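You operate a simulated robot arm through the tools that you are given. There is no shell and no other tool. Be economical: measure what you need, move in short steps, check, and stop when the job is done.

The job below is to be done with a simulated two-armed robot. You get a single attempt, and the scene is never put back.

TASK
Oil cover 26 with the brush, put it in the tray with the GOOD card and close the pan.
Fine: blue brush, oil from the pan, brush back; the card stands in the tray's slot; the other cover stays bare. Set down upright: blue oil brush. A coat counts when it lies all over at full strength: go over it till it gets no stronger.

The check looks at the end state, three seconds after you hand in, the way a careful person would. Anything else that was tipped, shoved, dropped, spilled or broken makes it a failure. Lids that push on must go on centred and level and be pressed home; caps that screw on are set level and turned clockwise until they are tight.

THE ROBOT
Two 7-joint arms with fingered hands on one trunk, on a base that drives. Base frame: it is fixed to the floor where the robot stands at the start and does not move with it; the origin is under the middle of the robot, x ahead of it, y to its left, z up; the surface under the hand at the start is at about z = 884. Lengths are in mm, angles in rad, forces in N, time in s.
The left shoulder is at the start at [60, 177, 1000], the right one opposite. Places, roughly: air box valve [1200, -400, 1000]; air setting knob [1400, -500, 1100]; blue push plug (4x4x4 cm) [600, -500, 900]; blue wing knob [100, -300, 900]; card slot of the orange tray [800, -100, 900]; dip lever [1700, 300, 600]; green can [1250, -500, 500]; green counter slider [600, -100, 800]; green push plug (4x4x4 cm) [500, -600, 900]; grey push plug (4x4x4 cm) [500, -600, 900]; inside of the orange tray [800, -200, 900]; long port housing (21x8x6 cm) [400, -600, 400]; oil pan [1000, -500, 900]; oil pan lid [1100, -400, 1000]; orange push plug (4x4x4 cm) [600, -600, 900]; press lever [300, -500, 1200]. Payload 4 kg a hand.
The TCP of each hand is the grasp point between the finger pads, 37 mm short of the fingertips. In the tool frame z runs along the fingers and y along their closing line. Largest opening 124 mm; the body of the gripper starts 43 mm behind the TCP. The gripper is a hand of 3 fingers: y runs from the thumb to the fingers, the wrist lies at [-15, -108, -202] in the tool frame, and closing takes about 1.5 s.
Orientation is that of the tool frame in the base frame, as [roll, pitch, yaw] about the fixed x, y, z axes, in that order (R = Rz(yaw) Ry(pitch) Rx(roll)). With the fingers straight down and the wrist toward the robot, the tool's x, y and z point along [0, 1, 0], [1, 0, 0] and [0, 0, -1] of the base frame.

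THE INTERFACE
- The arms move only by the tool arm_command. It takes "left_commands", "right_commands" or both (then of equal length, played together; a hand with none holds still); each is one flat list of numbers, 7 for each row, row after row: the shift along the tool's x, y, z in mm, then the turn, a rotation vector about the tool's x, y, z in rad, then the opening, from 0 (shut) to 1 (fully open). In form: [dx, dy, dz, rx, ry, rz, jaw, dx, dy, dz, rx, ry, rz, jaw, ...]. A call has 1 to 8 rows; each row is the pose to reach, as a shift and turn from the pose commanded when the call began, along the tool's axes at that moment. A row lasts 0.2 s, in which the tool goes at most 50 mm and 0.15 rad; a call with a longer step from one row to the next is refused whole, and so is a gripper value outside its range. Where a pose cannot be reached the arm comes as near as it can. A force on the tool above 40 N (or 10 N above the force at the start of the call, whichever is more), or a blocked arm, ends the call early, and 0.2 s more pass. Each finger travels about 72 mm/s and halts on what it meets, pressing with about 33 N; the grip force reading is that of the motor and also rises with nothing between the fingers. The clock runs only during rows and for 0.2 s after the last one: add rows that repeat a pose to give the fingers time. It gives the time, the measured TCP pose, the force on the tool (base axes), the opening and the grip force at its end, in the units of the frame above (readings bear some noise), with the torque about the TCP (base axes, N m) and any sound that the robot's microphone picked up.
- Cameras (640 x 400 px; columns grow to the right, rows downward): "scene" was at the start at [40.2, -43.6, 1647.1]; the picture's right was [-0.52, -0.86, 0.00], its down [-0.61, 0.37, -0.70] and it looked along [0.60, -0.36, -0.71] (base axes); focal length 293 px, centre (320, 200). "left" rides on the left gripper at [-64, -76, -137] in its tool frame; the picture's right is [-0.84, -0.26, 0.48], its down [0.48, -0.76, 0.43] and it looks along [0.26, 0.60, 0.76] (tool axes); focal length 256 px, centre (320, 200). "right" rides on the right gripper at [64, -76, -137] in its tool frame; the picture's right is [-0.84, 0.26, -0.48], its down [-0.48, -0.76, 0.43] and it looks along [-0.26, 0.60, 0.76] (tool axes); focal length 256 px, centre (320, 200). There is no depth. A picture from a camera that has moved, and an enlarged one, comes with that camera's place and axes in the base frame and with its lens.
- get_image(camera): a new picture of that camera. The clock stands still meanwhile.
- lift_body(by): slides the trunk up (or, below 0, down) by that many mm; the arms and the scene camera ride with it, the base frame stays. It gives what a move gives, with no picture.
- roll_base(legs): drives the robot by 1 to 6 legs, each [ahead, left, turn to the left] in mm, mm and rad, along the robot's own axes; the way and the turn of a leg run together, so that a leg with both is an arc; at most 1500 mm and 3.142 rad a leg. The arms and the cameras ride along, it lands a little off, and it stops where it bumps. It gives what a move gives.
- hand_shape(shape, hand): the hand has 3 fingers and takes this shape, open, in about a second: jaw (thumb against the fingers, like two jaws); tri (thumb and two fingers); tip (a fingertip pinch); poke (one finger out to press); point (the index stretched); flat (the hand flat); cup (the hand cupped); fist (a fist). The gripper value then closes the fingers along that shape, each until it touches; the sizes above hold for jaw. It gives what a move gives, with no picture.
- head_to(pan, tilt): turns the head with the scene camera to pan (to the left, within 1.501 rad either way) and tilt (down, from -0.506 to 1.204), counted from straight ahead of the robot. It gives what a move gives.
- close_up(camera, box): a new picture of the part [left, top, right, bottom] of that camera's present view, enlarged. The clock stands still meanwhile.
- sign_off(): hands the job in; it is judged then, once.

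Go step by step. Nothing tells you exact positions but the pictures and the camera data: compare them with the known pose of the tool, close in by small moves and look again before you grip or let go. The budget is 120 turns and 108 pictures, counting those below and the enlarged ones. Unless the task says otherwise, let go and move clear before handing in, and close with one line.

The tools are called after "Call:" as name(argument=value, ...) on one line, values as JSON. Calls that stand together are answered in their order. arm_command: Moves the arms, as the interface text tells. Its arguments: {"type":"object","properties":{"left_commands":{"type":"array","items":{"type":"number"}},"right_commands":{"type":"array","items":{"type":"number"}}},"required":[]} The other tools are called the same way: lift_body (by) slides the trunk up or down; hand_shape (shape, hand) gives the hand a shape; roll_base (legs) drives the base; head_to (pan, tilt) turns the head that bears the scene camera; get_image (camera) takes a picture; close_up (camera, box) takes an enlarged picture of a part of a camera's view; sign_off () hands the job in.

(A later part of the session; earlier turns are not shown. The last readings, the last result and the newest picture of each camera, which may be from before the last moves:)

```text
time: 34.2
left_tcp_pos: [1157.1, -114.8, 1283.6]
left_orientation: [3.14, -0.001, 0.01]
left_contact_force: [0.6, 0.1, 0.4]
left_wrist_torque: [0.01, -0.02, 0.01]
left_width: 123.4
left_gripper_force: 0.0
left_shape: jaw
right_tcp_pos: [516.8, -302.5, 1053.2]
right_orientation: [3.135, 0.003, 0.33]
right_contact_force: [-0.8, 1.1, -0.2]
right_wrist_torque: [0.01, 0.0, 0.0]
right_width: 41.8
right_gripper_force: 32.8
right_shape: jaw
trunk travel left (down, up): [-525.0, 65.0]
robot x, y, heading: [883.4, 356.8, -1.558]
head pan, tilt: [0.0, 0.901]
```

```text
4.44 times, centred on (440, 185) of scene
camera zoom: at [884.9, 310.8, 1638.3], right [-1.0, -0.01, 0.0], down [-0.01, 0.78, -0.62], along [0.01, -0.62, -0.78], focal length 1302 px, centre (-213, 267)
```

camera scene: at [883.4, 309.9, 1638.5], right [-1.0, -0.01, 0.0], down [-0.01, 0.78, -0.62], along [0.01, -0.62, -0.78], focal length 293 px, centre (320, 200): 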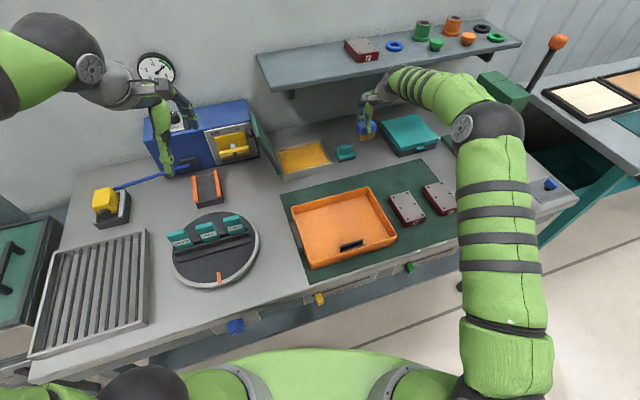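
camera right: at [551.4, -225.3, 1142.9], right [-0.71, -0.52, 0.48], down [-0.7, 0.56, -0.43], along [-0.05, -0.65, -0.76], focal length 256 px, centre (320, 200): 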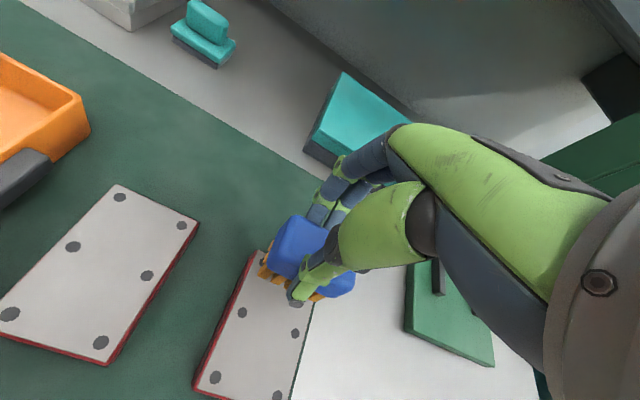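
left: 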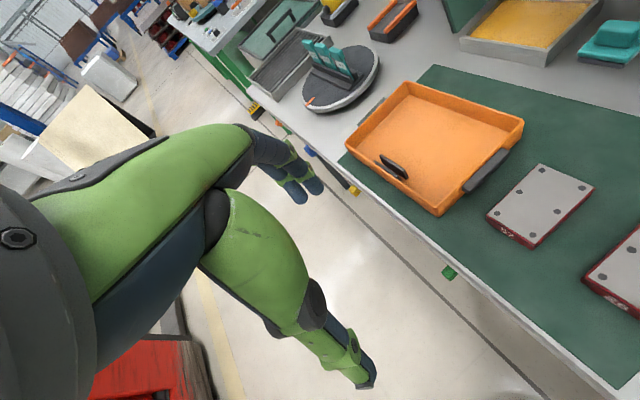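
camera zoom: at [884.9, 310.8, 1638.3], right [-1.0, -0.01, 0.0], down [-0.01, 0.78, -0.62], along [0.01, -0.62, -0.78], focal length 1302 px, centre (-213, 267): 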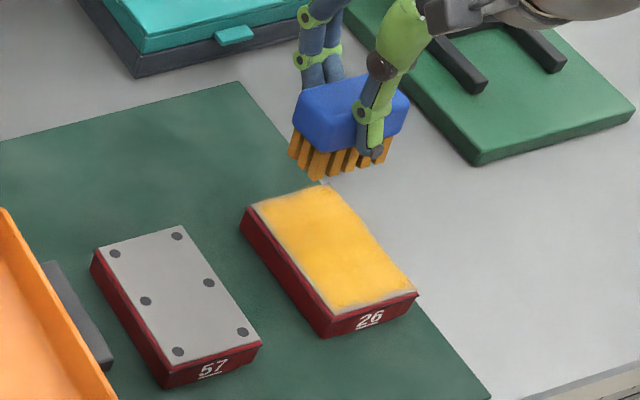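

Nearly complete. I look more closely for weak edges.

Call:
close_up(camera="scene", box=[420, 175, 464, 207])

Call:
get_image(camera="right")

```text
12.50 times, centred on (442, 191) of scene
camera zoom: at [884.9, 310.8, 1638.3], right [-1.0, -0.01, 0.0], down [-0.01, 0.78, -0.62], along [0.01, -0.62, -0.78], focal length 3662 px, centre (-1205, 312)
```

zoom: 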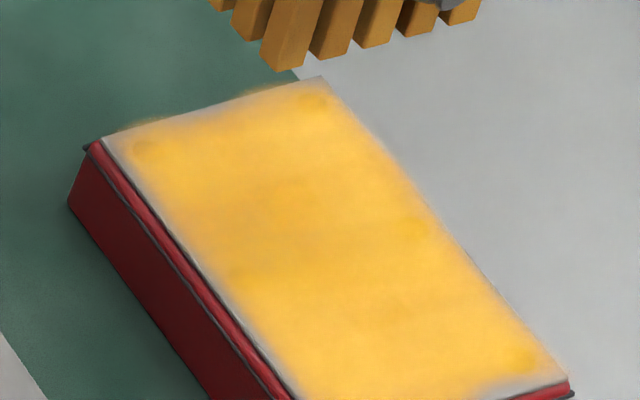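

```text
70 pictures are left
camera right: at [552.7, -209.8, 1189.9], right [-0.71, -0.51, 0.49], down [-0.7, 0.56, -0.44], along [-0.05, -0.65, -0.76], focal length 256 px, centre (320, 200)
```

right: 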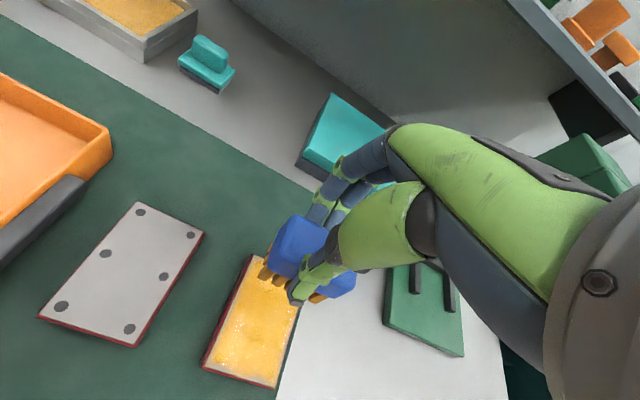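

The +u (left) and near edges are thin. I'll reload the brush with oil and go over them again.

Call:
arm_command(right_commands=[19, 39, 5, 0, 0, 0, 0, 38, 78, 10, 0, 0, 0, 0, 57, 117, 15, 0, 0, 0, 0, 76, 156, 20, 0, 0, 0, 0, 95, 195, 20, 0, 0, 0, 0, 114, 234, 20, 0, 0, 0, 0, 132, 271, 20, 0, 0, 0, 0])

Call:
arm_command(right_commands=[46, 2, 0, 0, 0, 0, 0, 92, 4, 0, 0, 0, 0, 0, 138, 6, 0, 0, 0, 0, 0, 184, 8, 0, 0, 0, 0, 0, 228, 9, 0, 0, 0, 0, 0, 228, 9, 20, 0, 0, 0, 0, 228, 9, 45, 0, 0, 0, 0, 228, 9, 55, 0, 0, 0, 0])

Call:
close_up(camera="scene", box=[260, 110, 360, 180])

```text
time: 35.9
left_tcp_pos: [1156.7, -116.9, 1282.5]
left_orientation: [-3.141, -0.001, 0.01]
left_contact_force: [-1.3, -0.3, 0.0]
left_wrist_torque: [0.0, 0.04, -0.01]
left_width: 123.8
left_gripper_force: 0.0
left_shape: jaw
right_tcp_pos: [732.4, -520.1, 1033.8]
right_orientation: [3.132, 0.003, 0.332]
right_contact_force: [1.0, 0.3, -0.9]
right_wrist_torque: [0.03, 0.0, -0.02]
right_width: 41.3
right_gripper_force: 33.3
right_shape: jaw
trunk travel left (down, up): [-525.0, 65.0]
robot x, y, heading: [884.8, 354.9, -1.556]
head pan, tilt: [0.0, 0.901]
```

```text
time: 37.6
left_tcp_pos: [1156.1, -115.9, 1283.1]
left_orientation: [3.141, 0.001, 0.011]
left_contact_force: [0.0, 0.4, -0.2]
left_wrist_torque: [0.0, 0.0, 0.01]
left_width: 123.6
left_gripper_force: 0.0
left_shape: jaw
right_tcp_pos: [951.6, -452.2, 978.2]
right_orientation: [3.133, 0.005, 0.331]
right_contact_force: [0.3, 0.8, -1.2]
right_wrist_torque: [0.02, 0.0, -0.01]
right_width: 41.5
right_gripper_force: 33.0
right_shape: jaw
trunk travel left (down, up): [-525.0, 65.0]
robot x, y, heading: [883.8, 355.8, -1.557]
head pan, tilt: [0.0, 0.901]
```

```text
5.71 times, centred on (310, 145) of scene
camera zoom: at [884.6, 310.3, 1638.5], right [-1.0, -0.01, 0.0], down [-0.01, 0.78, -0.62], along [0.01, -0.62, -0.78], focal length 1674 px, centre (377, 514)
```

zoom: 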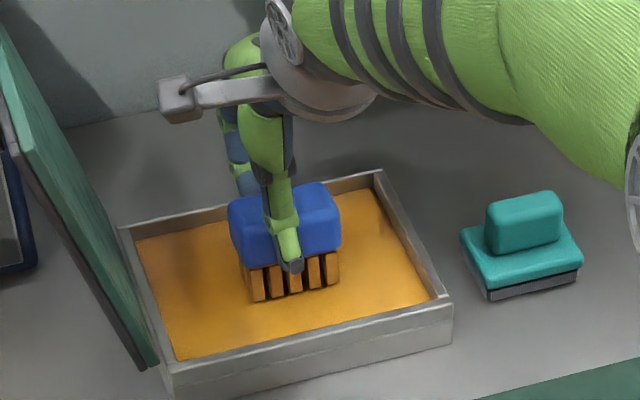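

Just above contact; 5 mm more, then out and back.

Call:
arm_command(right_commands=[0, 0, 6, 0, 0, 0, 0, 0, 0, 6, 0, 0, 0, 0, 0, 0, -30, 0, 0, 0, 0, -5, 0, -55, 0, 0, 0, 0, -53, -2, -55, 0, 0, 0, 0, -102, -4, -55, 0, 0, 0, 0, -151, -6, -55, 0, 0, 0, 0, -200, -8, -55, 0, 0, 0, 0])

Call:
arm_command(right_commands=[-27, -36, 0, 0, 0, 0, 0, -54, -72, 0, 0, 0, 0, 0, -80, -108, 0, 0, 0, 0, 0, -105, -144, 0, 0, 0, 0, 0, -130, -180, 0, 0, 0, 0, 0, -142, -216, 0, 0, 0, 0, 0, -150, -255, 0, 0, 0, 0, 0, -150, -270, 30, 0, 0, 0, 0])

Call:
close_up(camera="scene", box=[380, 140, 500, 230])

```text
time: 39.5
left_tcp_pos: [1155.5, -114.8, 1283.1]
left_orientation: [-3.141, -0.002, 0.011]
left_contact_force: [0.5, 0.0, -0.4]
left_wrist_torque: [0.02, -0.03, 0.0]
left_width: 123.7
left_gripper_force: 0.1
left_shape: jaw
right_tcp_pos: [758.8, -508.7, 1032.1]
right_orientation: [3.134, 0.003, 0.333]
right_contact_force: [0.0, -0.2, -0.8]
right_wrist_torque: [0.02, -0.01, 0.02]
right_width: 41.6
right_gripper_force: 32.7
right_shape: jaw
trunk travel left (down, up): [-525.0, 65.0]
robot x, y, heading: [882.4, 356.9, -1.563]
head pan, tilt: [0.0, 0.901]
```

```text
time: 41.2
left_tcp_pos: [1155.0, -115.0, 1282.8]
left_orientation: [3.14, -0.001, 0.01]
left_contact_force: [-0.4, 0.1, 1.5]
left_wrist_torque: [0.0, -0.02, 0.03]
left_width: 123.9
left_gripper_force: 0.1
left_shape: jaw
right_tcp_pos: [527.0, -304.0, 1001.4]
right_orientation: [3.133, 0.004, 0.332]
right_contact_force: [0.1, -0.2, -1.2]
right_wrist_torque: [-0.01, 0.03, -0.01]
right_width: 41.8
right_gripper_force: 32.9
right_shape: jaw
trunk travel left (down, up): [-525.0, 65.0]
robot x, y, heading: [882.5, 354.6, -1.561]
head pan, tilt: [0.0, 0.901]
```

```text
4.44 times, centred on (440, 185) of scene
camera zoom: at [884.4, 309.8, 1638.5], right [-1.0, -0.01, 0.0], down [-0.01, 0.78, -0.62], along [0.01, -0.62, -0.78], focal length 1302 px, centre (-213, 267)
```

zoom: 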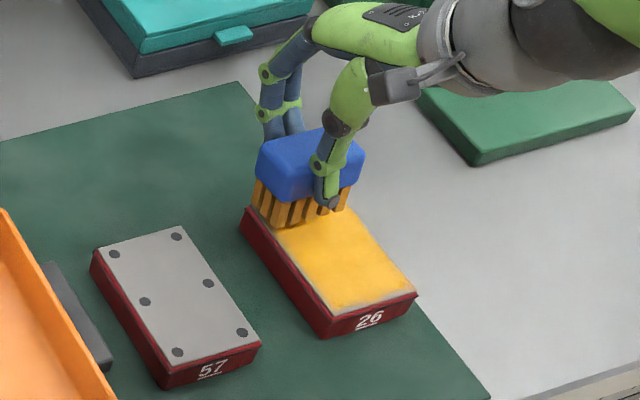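

The brush is freshly loaded. Left edge pass first, then the near edge.

Call:
arm_command(right_commands=[8, 10, 9, 0, 0, 0, 0, 9, 12, 16, 0, 0, 0, 0, 9, -13, 16, 0, 0, 0, 0, 9, -38, 16, 0, 0, 0, 0, 9, -63, 16, 0, 0, 0, 0, 9, -82, 16, 0, 0, 0, 0, -8, -82, 16, 0, 0, 0, 0, -24, -82, 16, 0, 0, 0, 0])

Call:
arm_command(right_commands=[0, 25, 0, 0, 0, 0, 0, 0, 50, 0, 0, 0, 0, 0, 0, 75, 0, 0, 0, 0, 0, 0, 96, 0, 0, 0, 0, 0, 15, 96, 0, 0, 0, 0, 0, 33, 96, 0, 0, 0, 0, 0, 33, 72, 0, 0, 0, 0, 0, 33, 48, 0, 0, 0, 0])

Call:
arm_command(right_commands=[0, -24, 0, 0, 0, 0, 0, 0, -48, 0, 0, 0, 0, 0, -18, -48, 0, 0, 0, 0, 0, -18, -20, 0, 0, 0, 0, 0, -18, 8, 0, 0, 0, 0, 0, -18, 36, 0, 0, 0, 0, 0, -18, 45, -25, 0, 0, 0, 0, -18, 50, -70, 0, 0, 0, 0])

Call:
close_up(camera="scene", box=[416, 175, 468, 215])

```text
time: 43.0
left_tcp_pos: [1156.2, -114.9, 1284.6]
left_orientation: [3.141, -0.001, 0.012]
left_contact_force: [-0.8, 0.6, -0.1]
left_wrist_torque: [0.01, -0.01, 0.0]
left_width: 123.9
left_gripper_force: 0.1
left_shape: jaw
right_tcp_pos: [479.2, -233.7, 986.4]
right_orientation: [3.133, 0.005, 0.333]
right_contact_force: [0.6, 0.8, 6.8]
right_wrist_torque: [-0.05, -0.06, 0.06]
right_width: 41.3
right_gripper_force: 33.0
right_shape: jaw
trunk travel left (down, up): [-525.0, 65.0]
robot x, y, heading: [884.9, 352.0, -1.562]
head pan, tilt: [0.0, 0.901]
```

```text
refused: commands must hold 7 numbers for each row
```

```text
time: 44.9
left_tcp_pos: [1156.1, -115.2, 1283.9]
left_orientation: [3.141, 0.0, 0.011]
left_contact_force: [0.0, 0.2, 0.0]
left_wrist_torque: [-0.03, 0.01, -0.02]
left_width: 123.6
left_gripper_force: 0.1
left_shape: jaw
right_tcp_pos: [479.1, -286.2, 1059.3]
right_orientation: [3.132, 0.003, 0.331]
right_contact_force: [-0.4, 0.3, -0.1]
right_wrist_torque: [-0.01, -0.03, 0.02]
right_width: 41.4
right_gripper_force: 32.5
right_shape: jaw
trunk travel left (down, up): [-525.0, 65.0]
robot x, y, heading: [885.3, 357.1, -1.559]
head pan, tilt: [0.0, 0.901]
```

```text
10.00 times, centred on (442, 195) of scene
camera zoom: at [885.4, 310.9, 1638.4], right [-1.0, -0.01, 0.0], down [-0.01, 0.78, -0.62], along [0.01, -0.62, -0.78], focal length 2930 px, centre (-900, 250)
```

zoom: 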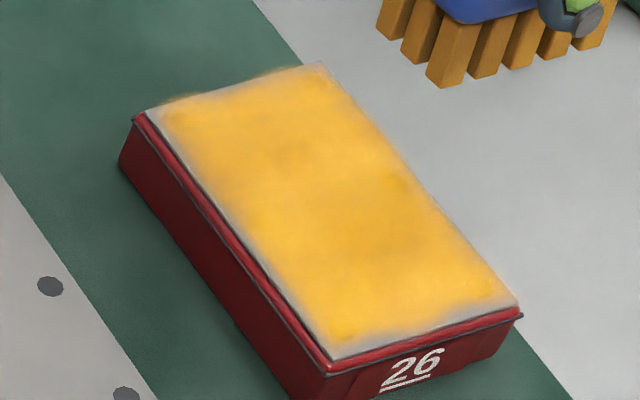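

One call was refused for a miscounted row, and the brush simply slid clear in the air. A thin strip remains on the left and near edges, so I pass further out on those.

Call:
arm_command(right_commands=[28, 24, 25, 0, 0, 0, 0, 57, 49, 50, 0, 0, 0, 0, 57, 49, 73, 0, 0, 0, 0, 57, 24, 73, 0, 0, 0, 0, 57, 0, 73, 0, 0, 0, 0, 57, -24, 73, 0, 0, 0, 0, 57, -48, 73, 0, 0, 0, 0, 30, -50, 73, 0, 0, 0, 0])

Call:
close_up(camera="scene", box=[416, 165, 481, 215])

```text
time: 46.6
left_tcp_pos: [1156.0, -114.3, 1283.2]
left_orientation: [3.139, 0.001, 0.011]
left_contact_force: [-0.1, 0.5, 0.2]
left_wrist_torque: [0.03, -0.03, 0.02]
left_width: 123.7
left_gripper_force: 0.0
left_shape: jaw
right_tcp_pos: [489.7, -226.1, 985.8]
right_orientation: [3.134, 0.004, 0.332]
right_contact_force: [3.5, 1.1, 18.5]
right_wrist_torque: [-0.34, -0.3, 0.08]
right_width: 42.1
right_gripper_force: 33.0
right_shape: jaw
trunk travel left (down, up): [-525.0, 65.0]
robot x, y, heading: [883.1, 361.4, -1.559]
head pan, tilt: [0.0, 0.901]
```

```text
8.00 times, centred on (448, 190) of scene
camera zoom: at [885.4, 312.4, 1638.6], right [-1.0, -0.01, 0.0], down [-0.01, 0.78, -0.62], along [0.01, -0.62, -0.78], focal length 2344 px, centre (-708, 280)
```

zoom: 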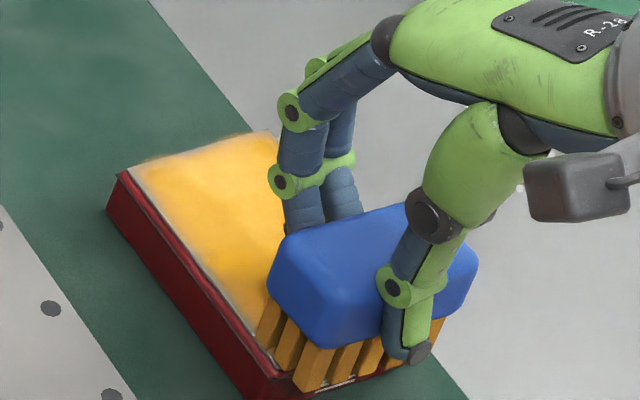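

Call:
arm_command(right_commands=[-10, 2, 0, 0, 0, 0, 0, -20, 4, 0, 0, 0, 0, 0, -20, 32, 0, 0, 0, 0, 0, -20, 60, 0, 0, 0, 0, 0, -20, 88, 0, 0, 0, 0, 0, -20, 108, 0, 0, 0, 0, 0, 4, 110, 0, 0, 0, 0, 0, 28, 110, 0, 0, 0, 0, 0])

Call:
arm_command(right_commands=[0, -25, 0, 0, 0, 0, 0, 0, -50, 0, 0, 0, 0, 0, 0, -75, 0, 0, 0, 0, 0, 0, -103, 0, 0, 0, 0, 0, -20, -103, 0, 0, 0, 0, 0, -20, -75, 0, 0, 0, 0, 0, -20, -70, -30, 0, 0, 0, 0, -60, -70, -70, 0, 0, 0, 0])

Call:
close_up(camera="scene", box=[416, 170, 468, 210])

```text
time: 48.5
left_tcp_pos: [1157.4, -115.2, 1283.7]
left_orientation: [-3.14, 0.0, 0.01]
left_contact_force: [0.8, 0.4, -0.4]
left_wrist_torque: [-0.01, -0.01, 0.01]
left_width: 123.5
left_gripper_force: 0.1
left_shape: jaw
right_tcp_pos: [551.6, -323.8, 983.4]
right_orientation: [3.134, 0.003, 0.332]
right_contact_force: [-0.1, -1.8, 6.6]
right_wrist_torque: [-0.15, 0.04, 0.04]
right_width: 41.4
right_gripper_force: 33.2
right_shape: jaw
trunk travel left (down, up): [-525.0, 65.0]
robot x, y, heading: [881.5, 356.0, -1.562]
head pan, tilt: [0.0, 0.901]
```

```text
refused: row 8 steps farther than a row can; nothing moved
```

```text
10.00 times, centred on (442, 190) of scene
camera zoom: at [885.0, 310.7, 1638.3], right [-1.0, -0.01, 0.0], down [-0.01, 0.78, -0.62], along [0.01, -0.62, -0.78], focal length 2930 px, centre (-900, 300)
```

zoom: 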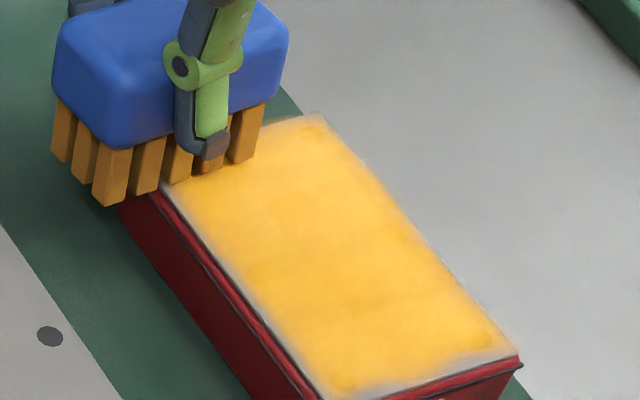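

Nearly full. One more left-edge, near-edge and right-edge pass.

Call:
arm_command(right_commands=[0, -25, 0, 0, 0, 0, 0, 0, -50, 0, 0, 0, 0, 0, 0, -78, 0, 0, 0, 0, 0, 0, -106, 0, 0, 0, 0, 0, -20, -108, 0, 0, 0, 0, 0, -40, -108, 0, 0, 0, 0, 0, -56, -106, 0, 0, 0, 0, 0, -56, -80, 0, 0, 0, 0, 0])

Call:
arm_command(right_commands=[0, 26, 0, 0, 0, 0, 0, 0, 52, 0, 0, 0, 0, 0, 0, 78, 0, 0, 0, 0, 0, 15, 84, 0, 0, 0, 0, 0, 15, 84, -40, 0, 0, 0, 0, 15, 90, -75, 0, 0, 0, 0])

Call:
close_up(camera="scene", box=[416, 170, 468, 210])

```text
time: 50.2
left_tcp_pos: [1156.9, -113.9, 1284.7]
left_orientation: [3.139, 0.002, 0.008]
left_contact_force: [0.2, 0.6, 0.2]
left_wrist_torque: [0.01, 0.01, -0.03]
left_width: 123.7
left_gripper_force: 0.1
left_shape: jaw
right_tcp_pos: [469.5, -262.6, 986.1]
right_orientation: [3.13, 0.006, 0.329]
right_contact_force: [-3.0, 8.0, 28.3]
right_wrist_torque: [0.18, -0.04, -0.03]
right_width: 41.5
right_gripper_force: 32.7
right_shape: jaw
trunk travel left (down, up): [-525.0, 65.0]
robot x, y, heading: [884.5, 357.9, -1.562]
head pan, tilt: [0.0, 0.901]
```

```text
time: 51.6
left_tcp_pos: [1156.6, -115.1, 1282.6]
left_orientation: [-3.141, 0.0, 0.013]
left_contact_force: [-0.6, 0.0, 0.7]
left_wrist_torque: [0.02, 0.0, 0.02]
left_width: 123.9
left_gripper_force: 0.0
left_shape: jaw
right_tcp_pos: [516.5, -347.7, 1060.0]
right_orientation: [3.134, 0.001, 0.331]
right_contact_force: [-0.5, -0.3, -0.2]
right_wrist_torque: [0.01, -0.03, 0.01]
right_width: 41.0
right_gripper_force: 32.6
right_shape: jaw
trunk travel left (down, up): [-525.0, 65.0]
robot x, y, heading: [882.3, 356.3, -1.56]
head pan, tilt: [0.0, 0.901]
```

```text
10.00 times, centred on (442, 190) of scene
camera zoom: at [885.0, 310.5, 1638.3], right [-1.0, -0.01, 0.0], down [-0.01, 0.78, -0.62], along [0.01, -0.62, -0.78], focal length 2930 px, centre (-900, 300)
```

zoom: 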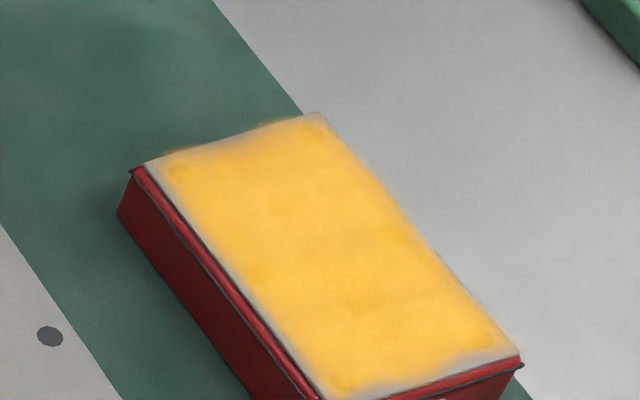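

The coat is even now and hasn't changed since the last pass. I take the brush back to where it stood.

Call:
arm_command(right_commands=[18, 33, 0, 0, 0, 0, 0, 36, 66, 0, 0, 0, 0, 0, 54, 99, 0, 0, 0, 0, 0, 72, 132, 5, 0, 0, 0, 0, 90, 165, 10, 0, 0, 0, 0, 108, 198, 20, 0, 0, 0, 0, 124, 229, 30, 0, 0, 0, 0, 124, 229, 65, 0, 0, 0, 0])

Call:
close_up(camera="scene", box=[330, 100, 430, 170])

```text
time: 53.5
left_tcp_pos: [1154.4, -116.7, 1282.5]
left_orientation: [3.142, -0.001, 0.011]
left_contact_force: [0.3, 0.0, 0.7]
left_wrist_torque: [0.01, 0.01, -0.03]
left_width: 123.9
left_gripper_force: 0.1
left_shape: jaw
right_tcp_pos: [707.2, -525.0, 995.0]
right_orientation: [3.134, 0.003, 0.331]
right_contact_force: [-0.9, 0.3, -1.0]
right_wrist_torque: [0.02, -0.03, 0.02]
right_width: 41.1
right_gripper_force: 32.9
right_shape: jaw
trunk travel left (down, up): [-525.0, 65.0]
robot x, y, heading: [883.7, 355.7, -1.561]
head pan, tilt: [0.0, 0.901]
```

```text
5.71 times, centred on (380, 135) of scene
camera zoom: at [884.2, 310.1, 1638.5], right [-1.0, -0.01, 0.0], down [-0.01, 0.78, -0.62], along [0.01, -0.62, -0.78], focal length 1674 px, centre (-23, 571)
```

zoom: 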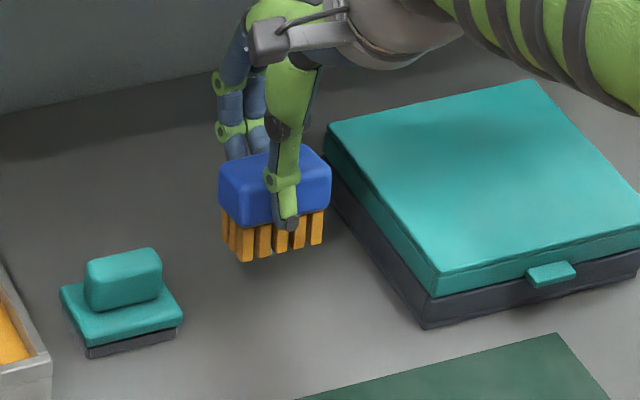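

Call:
arm_command(right_commands=[0, 0, 20, 0, 0, 0, 0, 0, 0, 34, 0, 0, 0, 0, 0, 0, 38, 0, 0, 0, 0])

Call:
close_up(camera="scene", box=[330, 100, 430, 170])

```text
time: 54.2
left_tcp_pos: [1156.0, -115.1, 1283.9]
left_orientation: [-3.141, 0.001, 0.013]
left_contact_force: [0.5, -0.1, 0.0]
left_wrist_torque: [0.06, 0.01, 0.0]
left_width: 123.6
left_gripper_force: 0.1
left_shape: jaw
right_tcp_pos: [707.7, -524.7, 957.6]
right_orientation: [3.133, 0.003, 0.331]
right_contact_force: [0.2, -0.9, -1.5]
right_wrist_torque: [0.03, 0.01, 0.0]
right_width: 40.9
right_gripper_force: 32.7
right_shape: jaw
trunk travel left (down, up): [-525.0, 65.0]
robot x, y, heading: [881.5, 360.8, -1.564]
head pan, tilt: [0.0, 0.901]
```

```text
5.71 times, centred on (380, 135) of scene
camera zoom: at [884.7, 310.4, 1638.5], right [-1.0, -0.01, 0.0], down [-0.01, 0.78, -0.62], along [0.01, -0.62, -0.78], focal length 1674 px, centre (-23, 571)
```

zoom: 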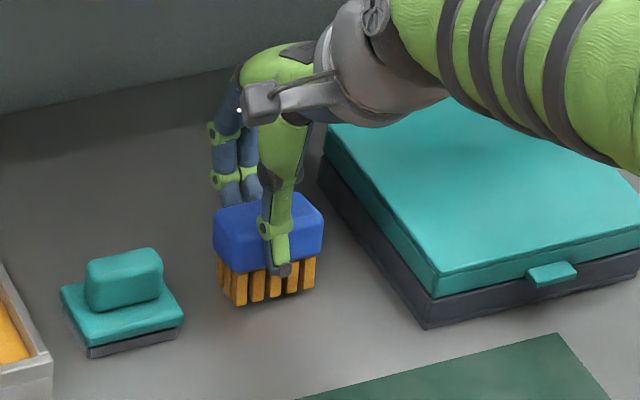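

Still a few millimetres above the table. I lower in 2 mm steps until a light contact.

Call:
arm_command(right_commands=[0, 0, 2, 0, 0, 0, 0, 0, 0, 4, 0, 0, 0, 0, 0, 0, 5, 0, 0, 0, 0])

```text
time: 55.0
left_tcp_pos: [1156.6, -114.5, 1283.6]
left_orientation: [3.142, 0.0, 0.01]
left_contact_force: [-0.2, -0.1, -0.1]
left_wrist_torque: [-0.01, -0.03, 0.02]
left_width: 123.9
left_gripper_force: 0.0
left_shape: jaw
right_tcp_pos: [707.9, -523.9, 955.1]
right_orientation: [3.132, 0.004, 0.333]
right_contact_force: [-1.2, 0.4, 7.5]
right_wrist_torque: [-0.02, -0.02, -0.03]
right_width: 41.2
right_gripper_force: 33.4
right_shape: jaw
trunk travel left (down, up): [-525.0, 65.0]
robot x, y, heading: [884.8, 358.4, -1.557]
head pan, tilt: [0.0, 0.901]
```

Contact (7.5 N). I release slowly and then rise.

Call:
arm_command(right_commands=[0, 0, 0, 0, 0, 0, 0.45, 0, 0, 0, 0, 0, 0, 0.6, 0, 0, 0, 0, 0, 0, 0.8, 0, 0, 0, 0, 0, 0, 0.8, 0, 0, -20, 0, 0, 0, 0.8, 0, 0, -50, 0, 0, 0, 0.8])

Call:
close_up(camera="scene", box=[330, 100, 430, 170])

```text
time: 56.5
left_tcp_pos: [1156.9, -115.0, 1284.5]
left_orientation: [3.141, 0.001, 0.009]
left_contact_force: [1.0, -0.1, 0.6]
left_wrist_torque: [-0.03, 0.0, 0.03]
left_width: 123.6
left_gripper_force: 0.2
left_shape: jaw
right_tcp_pos: [706.9, -523.5, 1003.2]
right_orientation: [3.132, 0.003, 0.334]
right_contact_force: [0.0, -0.2, -0.3]
right_wrist_torque: [-0.04, 0.01, -0.02]
right_width: 99.1
right_gripper_force: 0.0
right_shape: jaw
trunk travel left (down, up): [-525.0, 65.0]
robot x, y, heading: [883.0, 358.3, -1.564]
head pan, tilt: [0.0, 0.901]
```

```text
5.71 times, centred on (380, 135) of scene
camera zoom: at [884.8, 311.0, 1638.5], right [-1.0, -0.01, 0.0], down [-0.01, 0.78, -0.62], along [0.01, -0.62, -0.78], focal length 1674 px, centre (-23, 571)
```

zoom: 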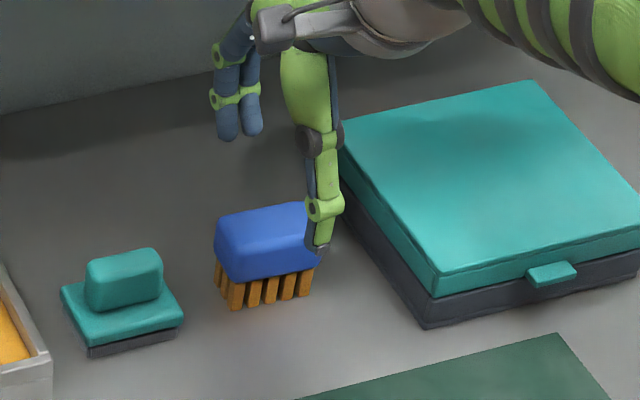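

Brush stands upright where it was. Next I swing the right hand toward cover 26, turning it 90° so it grips across the 70 mm width.

Call:
arm_command(right_commands=[-11, -32, 0, 0, 0, 0, 1, -22, -64, 0, 0, 0, 0, 1, -33, -96, -10, 0, 0, 0, 1, -44, -128, -25, 0, 0, -0.15, 1, -55, -160, -40, 0, 0, -0.3, 1, -66, -192, -55, 0, 0, -0.45, 1, -78, -224, -70, 0, 0, -0.6, 1, -89, -256, -80, 0, 0, -0.75, 1])

Call:
arm_command(right_commands=[0, 0, 0, 0, 0, -0.14, 1, 0, 0, 0, 0, 0, -0.28, 1, 0, 0, 0, 0, 0, -0.42, 1, 0, 0, 0, 0, 0, -0.56, 1, 0, 0, 0, 0, 0, -0.7, 1, 0, 0, 0, 0, 0, -0.82, 1])

Call:
get_image(camera="scene")

Call:
get_image(camera="right")

```text
time: 58.2
left_tcp_pos: [1156.4, -114.2, 1283.2]
left_orientation: [-3.141, 0.0, 0.012]
left_contact_force: [0.4, -1.0, -0.3]
left_wrist_torque: [-0.03, -0.01, -0.01]
left_width: 123.9
left_gripper_force: 0.1
left_shape: jaw
right_tcp_pos: [538.4, -309.2, 1081.7]
right_orientation: [3.137, 0.008, 1.084]
right_contact_force: [0.1, -0.4, 0.6]
right_wrist_torque: [0.01, 0.02, -0.02]
right_width: 123.8
right_gripper_force: 0.1
right_shape: jaw
trunk travel left (down, up): [-525.0, 65.0]
robot x, y, heading: [883.2, 353.6, -1.56]
head pan, tilt: [0.0, 0.901]
```

```text
time: 59.6
left_tcp_pos: [1156.8, -115.4, 1283.3]
left_orientation: [-3.142, 0.0, 0.01]
left_contact_force: [0.5, 0.0, 0.4]
left_wrist_torque: [-0.01, 0.03, -0.02]
left_width: 123.7
left_gripper_force: 0.1
left_shape: jaw
right_tcp_pos: [539.6, -309.6, 1081.4]
right_orientation: [-3.138, 0.01, 1.904]
right_contact_force: [0.2, 0.1, -0.2]
right_wrist_torque: [-0.02, 0.02, -0.01]
right_width: 123.9
right_gripper_force: 0.1
right_shape: jaw
trunk travel left (down, up): [-525.0, 65.0]
robot x, y, heading: [884.0, 355.0, -1.559]
head pan, tilt: [0.0, 0.901]
```

```text
60 pictures are left
camera scene: at [884.9, 310.4, 1638.5], right [-1.0, -0.01, 0.0], down [-0.01, 0.78, -0.62], along [0.01, -0.62, -0.78], focal length 293 px, centre (320, 200)
```

scene: 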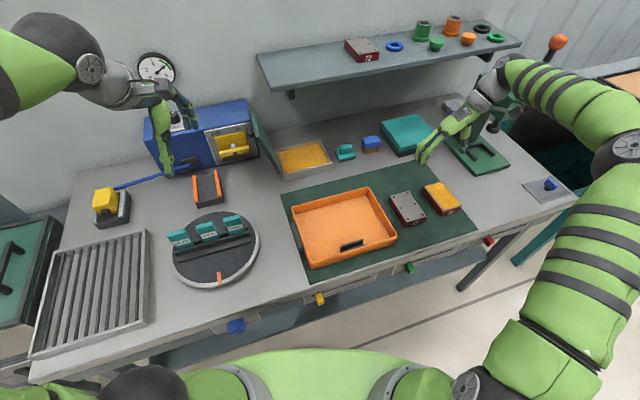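

```text
59 pictures are left
camera right: at [447.4, -273.7, 1219.2], right [0.52, -0.7, 0.49], down [-0.56, -0.71, -0.43], along [0.65, -0.05, -0.76], focal length 256 px, centre (320, 200)
```

right: 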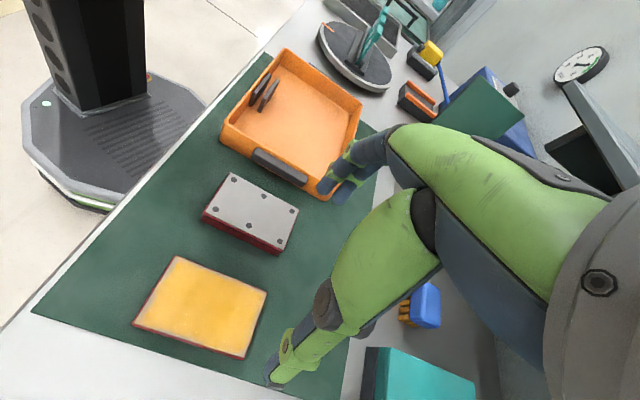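

The turn worked and the coat looks full right to the edges. Cover 26's centre is at (496,-282); I come over it and partly down.

Call:
arm_command(right_commands=[20, -16, 0, 0, 0, 0, 1, 40, -32, 0, 0, 0, 0, 1, 40, -32, 45, 0, 0, 0, 1, 40, -32, 90, 0, 0, 0, 1, 40, -32, 105, 0, 0, 0, 1])

Call:
get_image(camera="right")

Call:
close_up(camera="scene", box=[380, 140, 500, 230])

```text
time: 60.9
left_tcp_pos: [1155.9, -116.4, 1283.3]
left_orientation: [-3.141, 0.003, 0.01]
left_contact_force: [-1.1, -0.4, 0.0]
left_wrist_torque: [0.0, 0.02, -0.01]
left_width: 124.1
left_gripper_force: 0.0
left_shape: jaw
right_tcp_pos: [494.5, -286.7, 976.8]
right_orientation: [-3.139, 0.01, 1.903]
right_contact_force: [-0.1, -0.7, -0.4]
right_wrist_torque: [-0.01, 0.01, -0.01]
right_width: 123.5
right_gripper_force: 0.0
right_shape: jaw
trunk travel left (down, up): [-525.0, 65.0]
robot x, y, heading: [880.4, 357.0, -1.561]
head pan, tilt: [0.0, 0.901]
```

```text
58 pictures are left
camera right: at [402.9, -248.7, 1114.1], right [0.51, -0.7, 0.49], down [-0.56, -0.71, -0.43], along [0.65, -0.05, -0.76], focal length 256 px, centre (320, 200)
```

right: 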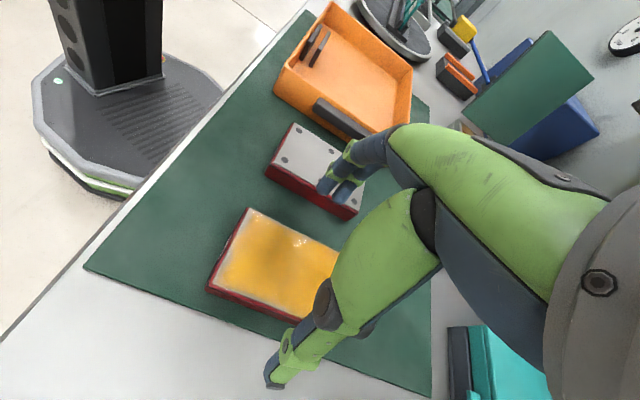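

```text
4.44 times, centred on (440, 185) of scene
camera zoom: at [884.6, 310.5, 1638.5], right [-1.0, -0.01, 0.0], down [-0.01, 0.78, -0.62], along [0.01, -0.62, -0.78], focal length 1302 px, centre (-213, 267)
```

zoom: 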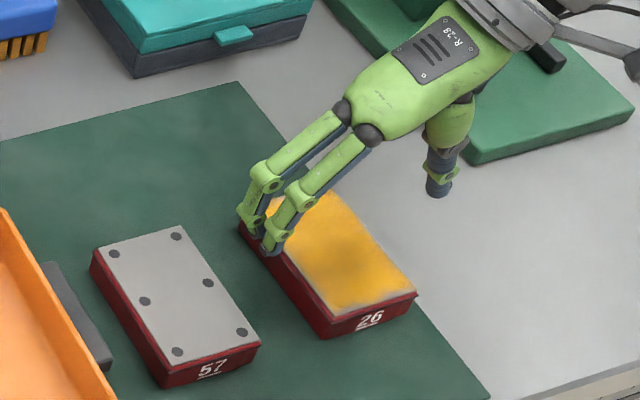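

Aligned. I narrow the opening slightly to stay clear of 57 and lower around the cover.

Call:
arm_command(right_commands=[7, 0, 0, 0, 0, 0, 0.85, 7, 0, 15, 0, 0, 0, 0.85, 7, 0, 30, 0, 0, 0, 0.85, 7, 0, 45, 0, 0, 0, 0.85])

Call:
close_up(camera="scene", box=[380, 140, 500, 230])

Call:
get_image(camera="right")

```text
time: 61.9
left_tcp_pos: [1155.2, -115.5, 1283.2]
left_orientation: [-3.141, 0.002, 0.01]
left_contact_force: [-0.2, 1.0, -0.8]
left_wrist_torque: [0.0, 0.01, 0.03]
left_width: 123.8
left_gripper_force: 0.1
left_shape: jaw
right_tcp_pos: [495.0, -276.3, 931.9]
right_orientation: [-3.137, 0.009, 1.9]
right_contact_force: [0.7, 0.5, -0.5]
right_wrist_torque: [0.01, 0.02, -0.03]
right_width: 105.5
right_gripper_force: 0.1
right_shape: jaw
trunk travel left (down, up): [-525.0, 65.0]
robot x, y, heading: [884.6, 361.7, -1.561]
head pan, tilt: [0.0, 0.901]
```

```text
4.44 times, centred on (440, 185) of scene
camera zoom: at [884.5, 310.5, 1638.5], right [-1.0, -0.01, 0.0], down [-0.01, 0.78, -0.62], along [0.01, -0.62, -0.78], focal length 1302 px, centre (-213, 267)
```

zoom: 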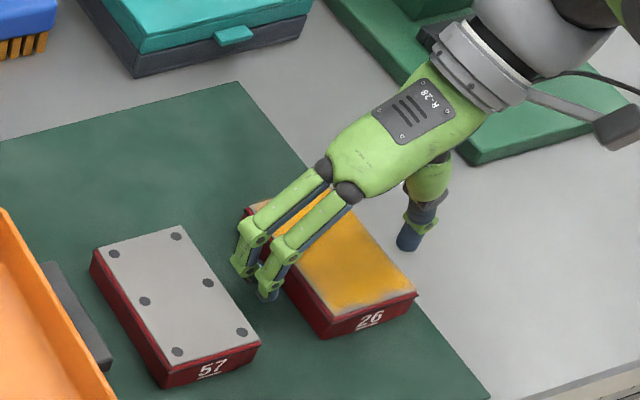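

```text
55 pictures are left
camera right: at [402.0, -240.3, 1069.5], right [0.51, -0.7, 0.49], down [-0.56, -0.71, -0.43], along [0.65, -0.05, -0.76], focal length 256 px, centre (320, 200)
```

right: 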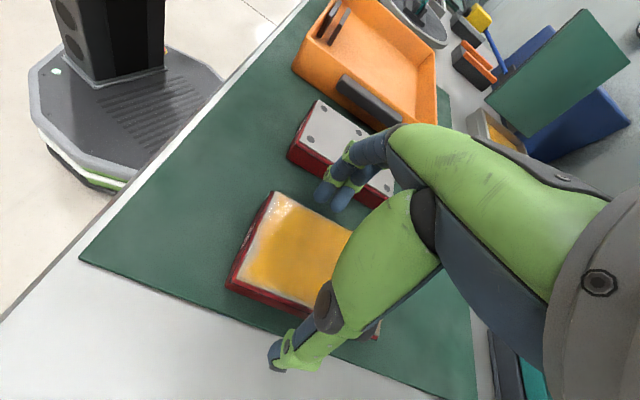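

Fingers straddle the cover cleanly near its middle. Closing.

Call:
arm_command(right_commands=[4, 0, 2, 0, 0, 0, 0.7, 4, 0, 2, 0, 0, 0, 0.5, 4, 0, 2, 0, 0, 0, 0.3, 4, 0, 2, 0, 0, 0, 0.1, 4, 0, 2, 0, 0, 0, 0, 4, 0, 2, 0, 0, 0, 0])

Call:
arm_command(right_commands=[0, 0, -10, 0, 0, 0, 0, 0, 0, -30, 0, 0, 0, 0, 0, 0, -60, 0, 0, 0, 0])

Call:
close_up(camera="scene", box=[380, 140, 500, 230])

```text
time: 63.2
left_tcp_pos: [1156.2, -114.6, 1283.7]
left_orientation: [-3.141, -0.001, 0.01]
left_contact_force: [-0.1, -0.3, -0.1]
left_wrist_torque: [0.03, -0.01, 0.0]
left_width: 123.8
left_gripper_force: 0.0
left_shape: jaw
right_tcp_pos: [492.9, -272.6, 929.2]
right_orientation: [-3.138, 0.011, 1.902]
right_contact_force: [-7.4, -3.6, 9.5]
right_wrist_torque: [-0.15, 0.44, -0.01]
right_width: 80.1
right_gripper_force: 32.8
right_shape: jaw
trunk travel left (down, up): [-525.0, 65.0]
robot x, y, heading: [883.7, 357.1, -1.558]
head pan, tilt: [0.0, 0.901]
```

```text
time: 64.0
left_tcp_pos: [1156.1, -115.9, 1283.4]
left_orientation: [-3.141, -0.001, 0.01]
left_contact_force: [0.6, -0.1, -1.2]
left_wrist_torque: [-0.02, 0.01, 0.02]
left_width: 123.6
left_gripper_force: 0.0
left_shape: jaw
right_tcp_pos: [494.0, -275.2, 986.8]
right_orientation: [-3.138, 0.006, 1.905]
right_contact_force: [1.0, -0.2, -5.8]
right_wrist_torque: [0.09, 0.05, 0.0]
right_width: 80.8
right_gripper_force: 33.3
right_shape: jaw
trunk travel left (down, up): [-525.0, 65.0]
robot x, y, heading: [883.3, 359.5, -1.561]
head pan, tilt: [0.0, 0.901]
```

```text
4.44 times, centred on (440, 185) of scene
camera zoom: at [884.9, 310.7, 1638.4], right [-1.0, -0.01, 0.0], down [-0.01, 0.78, -0.62], along [0.01, -0.62, -0.78], focal length 1302 px, centre (-213, 267)
```

zoom: 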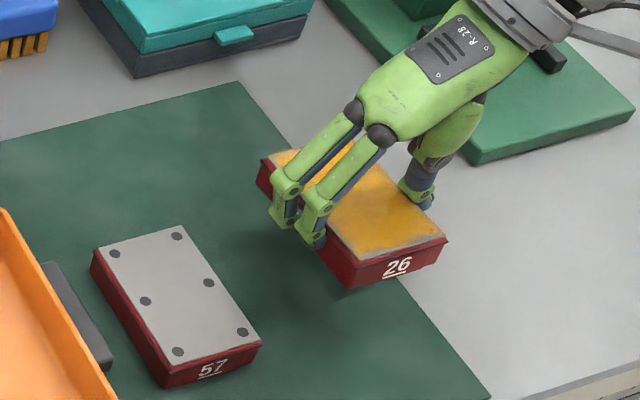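

Held level. I lift and carry it over the tray.

Call:
arm_command(right_commands=[0, 0, -40, 0, 0, 0, 0, -3, 45, -45, 0, 0, 0, 0, -6, 91, -45, 0, 0, 0, 0, -9, 137, -45, 0, 0, 0, 0, -11, 183, -45, 0, 0, 0, 0, -14, 229, -45, 0, 0, 0, 0, -17, 275, -45, 0, 0, 0, 0, -19, 318, -45, 0, 0, 0, 0])

Call:
get_image(camera="scene")

Call:
get_image(camera="right")

```text
time: 65.8
left_tcp_pos: [1156.7, -115.4, 1283.0]
left_orientation: [-3.141, -0.002, 0.012]
left_contact_force: [0.2, 0.7, -0.2]
left_wrist_torque: [-0.02, 0.05, 0.0]
left_width: 123.6
left_gripper_force: 0.0
left_shape: jaw
right_tcp_pos: [799.3, -188.3, 1034.7]
right_orientation: [-3.139, 0.007, 1.901]
right_contact_force: [0.0, 0.0, -6.6]
right_wrist_torque: [0.06, 0.04, -0.02]
right_width: 81.4
right_gripper_force: 33.0
right_shape: jaw
trunk travel left (down, up): [-525.0, 65.0]
robot x, y, heading: [878.4, 357.2, -1.561]
head pan, tilt: [0.0, 0.901]
```

```text
53 pictures are left
camera scene: at [885.6, 310.3, 1638.5], right [-1.0, -0.01, 0.0], down [-0.01, 0.78, -0.62], along [0.01, -0.62, -0.78], focal length 293 px, centre (320, 200)
```

scene: 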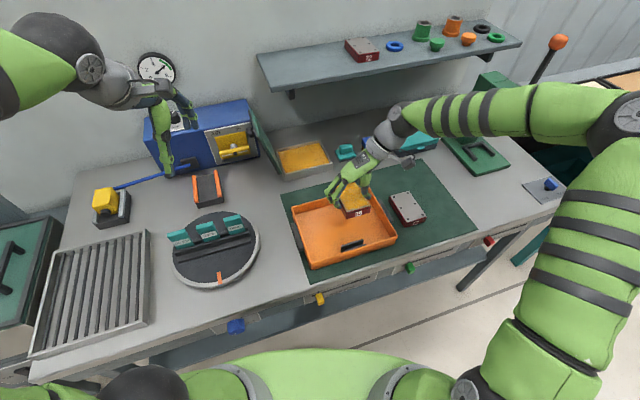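

```text
52 pictures are left
camera right: at [705.9, -151.6, 1171.6], right [0.51, -0.71, 0.49], down [-0.56, -0.71, -0.43], along [0.65, -0.05, -0.76], focal length 256 px, centre (320, 200)
```

right: 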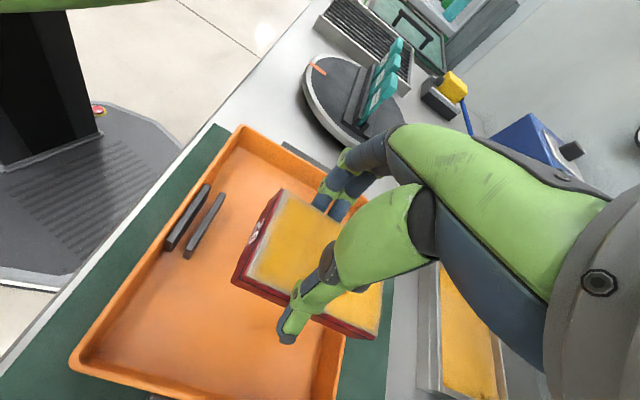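

My tray model matches this view (corners project correctly) and the cover is centred over free floor. Lowering.

Call:
arm_command(right_commands=[0, 0, 40, 0, 0, 0, 0, 0, 0, 80, 0, 0, 0, 0, 0, 0, 96, 0, 0, 0, 0, 0, 0, 100, 0, 0, 0, 0])

Call:
close_up(camera="scene", box=[280, 160, 420, 280])

```text
time: 66.8
left_tcp_pos: [1155.6, -113.4, 1284.3]
left_orientation: [3.14, 0.0, 0.011]
left_contact_force: [0.2, 0.0, 0.6]
left_wrist_torque: [0.0, -0.01, -0.01]
left_width: 123.6
left_gripper_force: 0.1
left_shape: jaw
right_tcp_pos: [800.3, -187.8, 935.8]
right_orientation: [-3.137, 0.012, 1.9]
right_contact_force: [-2.7, 2.3, 21.1]
right_wrist_torque: [-0.09, 0.58, 0.03]
right_width: 81.1
right_gripper_force: 33.0
right_shape: jaw
trunk travel left (down, up): [-525.0, 65.0]
robot x, y, heading: [886.0, 358.3, -1.56]
head pan, tilt: [0.0, 0.901]
```

```text
3.33 times, centred on (350, 220) of scene
camera zoom: at [884.5, 312.4, 1639.1], right [-1.0, -0.01, 0.0], down [-0.01, 0.78, -0.62], along [0.01, -0.62, -0.78], focal length 977 px, centre (220, 133)
```

zoom: 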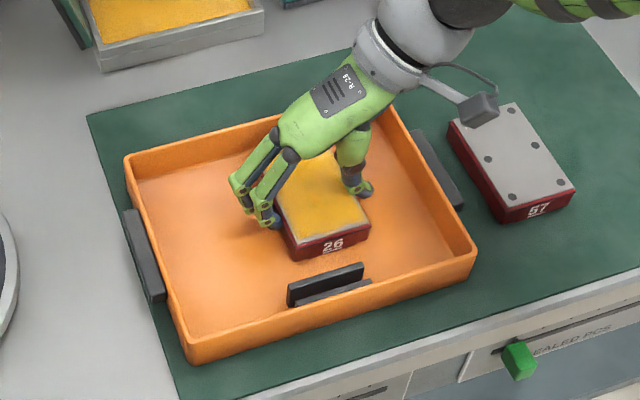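

It rests on the tray floor. I release and rise straight up.

Call:
arm_command(right_commands=[0, 0, -1, 0, 0, 0, 0.75, 0, 0, -1, 0, 0, 0, 0.9, 0, 0, -1, 0, 0, 0, 0.9, 0, 0, -1, 0, 0, 0, 0.9, 0, 0, -30, 0, 0, 0, 0.9, 0, 0, -70, 0, 0, 0, 0.9, 0, 0, -120, 0, 0, 0, 0.9, 0, 0, -165, 0, 0, 0, 0.9])

Call:
close_up(camera="scene", box=[280, 160, 420, 280])

```text
time: 68.7
left_tcp_pos: [1156.2, -114.9, 1283.3]
left_orientation: [3.141, 0.0, 0.011]
left_contact_force: [0.0, -0.2, 0.2]
left_wrist_torque: [-0.06, 0.03, -0.01]
left_width: 123.8
left_gripper_force: 0.1
left_shape: jaw
right_tcp_pos: [803.5, -183.0, 1098.4]
right_orientation: [-3.14, 0.007, 1.901]
right_contact_force: [0.1, -0.4, -0.1]
right_wrist_torque: [-0.02, 0.0, 0.0]
right_width: 111.3
right_gripper_force: 0.0
right_shape: jaw
trunk travel left (down, up): [-525.0, 65.0]
robot x, y, heading: [885.3, 357.5, -1.559]
head pan, tilt: [0.0, 0.901]
```

```text
3.33 times, centred on (350, 220) of scene
camera zoom: at [885.0, 311.2, 1638.4], right [-1.0, -0.01, 0.0], down [-0.01, 0.78, -0.62], along [0.01, -0.62, -0.78], focal length 977 px, centre (220, 133)
```

zoom: 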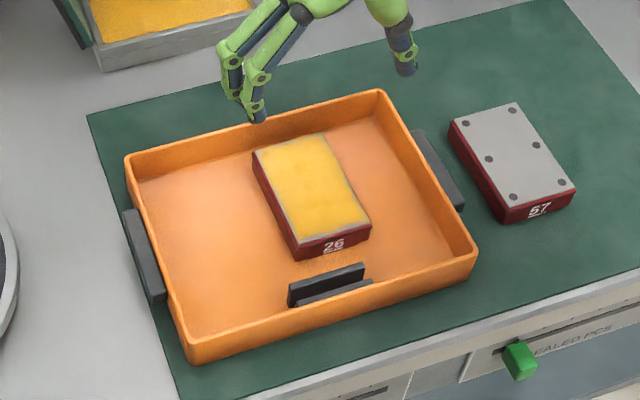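

The cover lies in the tray. I check the coat closely from above.

Call:
close_up(camera="scene", box=[332, 197, 364, 217])

Call:
close_up(camera="right", box=[150, 180, 400, 360])

```text
16.00 times, centred on (348, 207) of scene
camera zoom: at [885.0, 311.2, 1638.4], right [-1.0, -0.01, 0.0], down [-0.01, 0.78, -0.62], along [0.01, -0.62, -0.78], focal length 4688 px, centre (-128, 88)
```

zoom: 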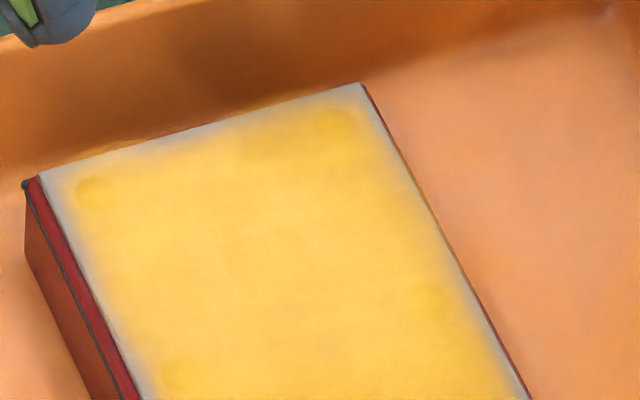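

```text
2.22 times, centred on (275, 270) of right
camera zoom: at [711.8, -146.8, 1235.7], right [0.51, -0.71, 0.49], down [-0.56, -0.71, -0.43], along [0.65, -0.05, -0.76], focal length 569 px, centre (420, 44)
```

zoom: 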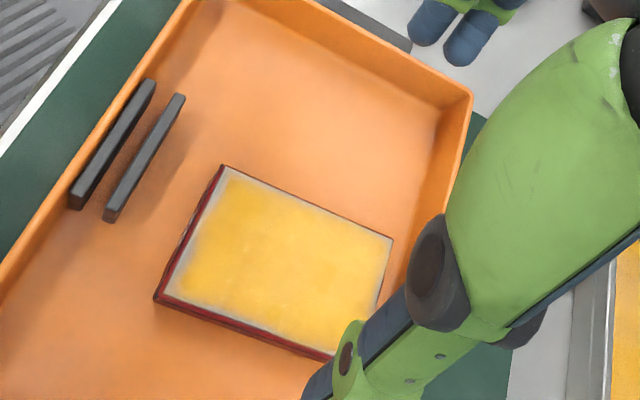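

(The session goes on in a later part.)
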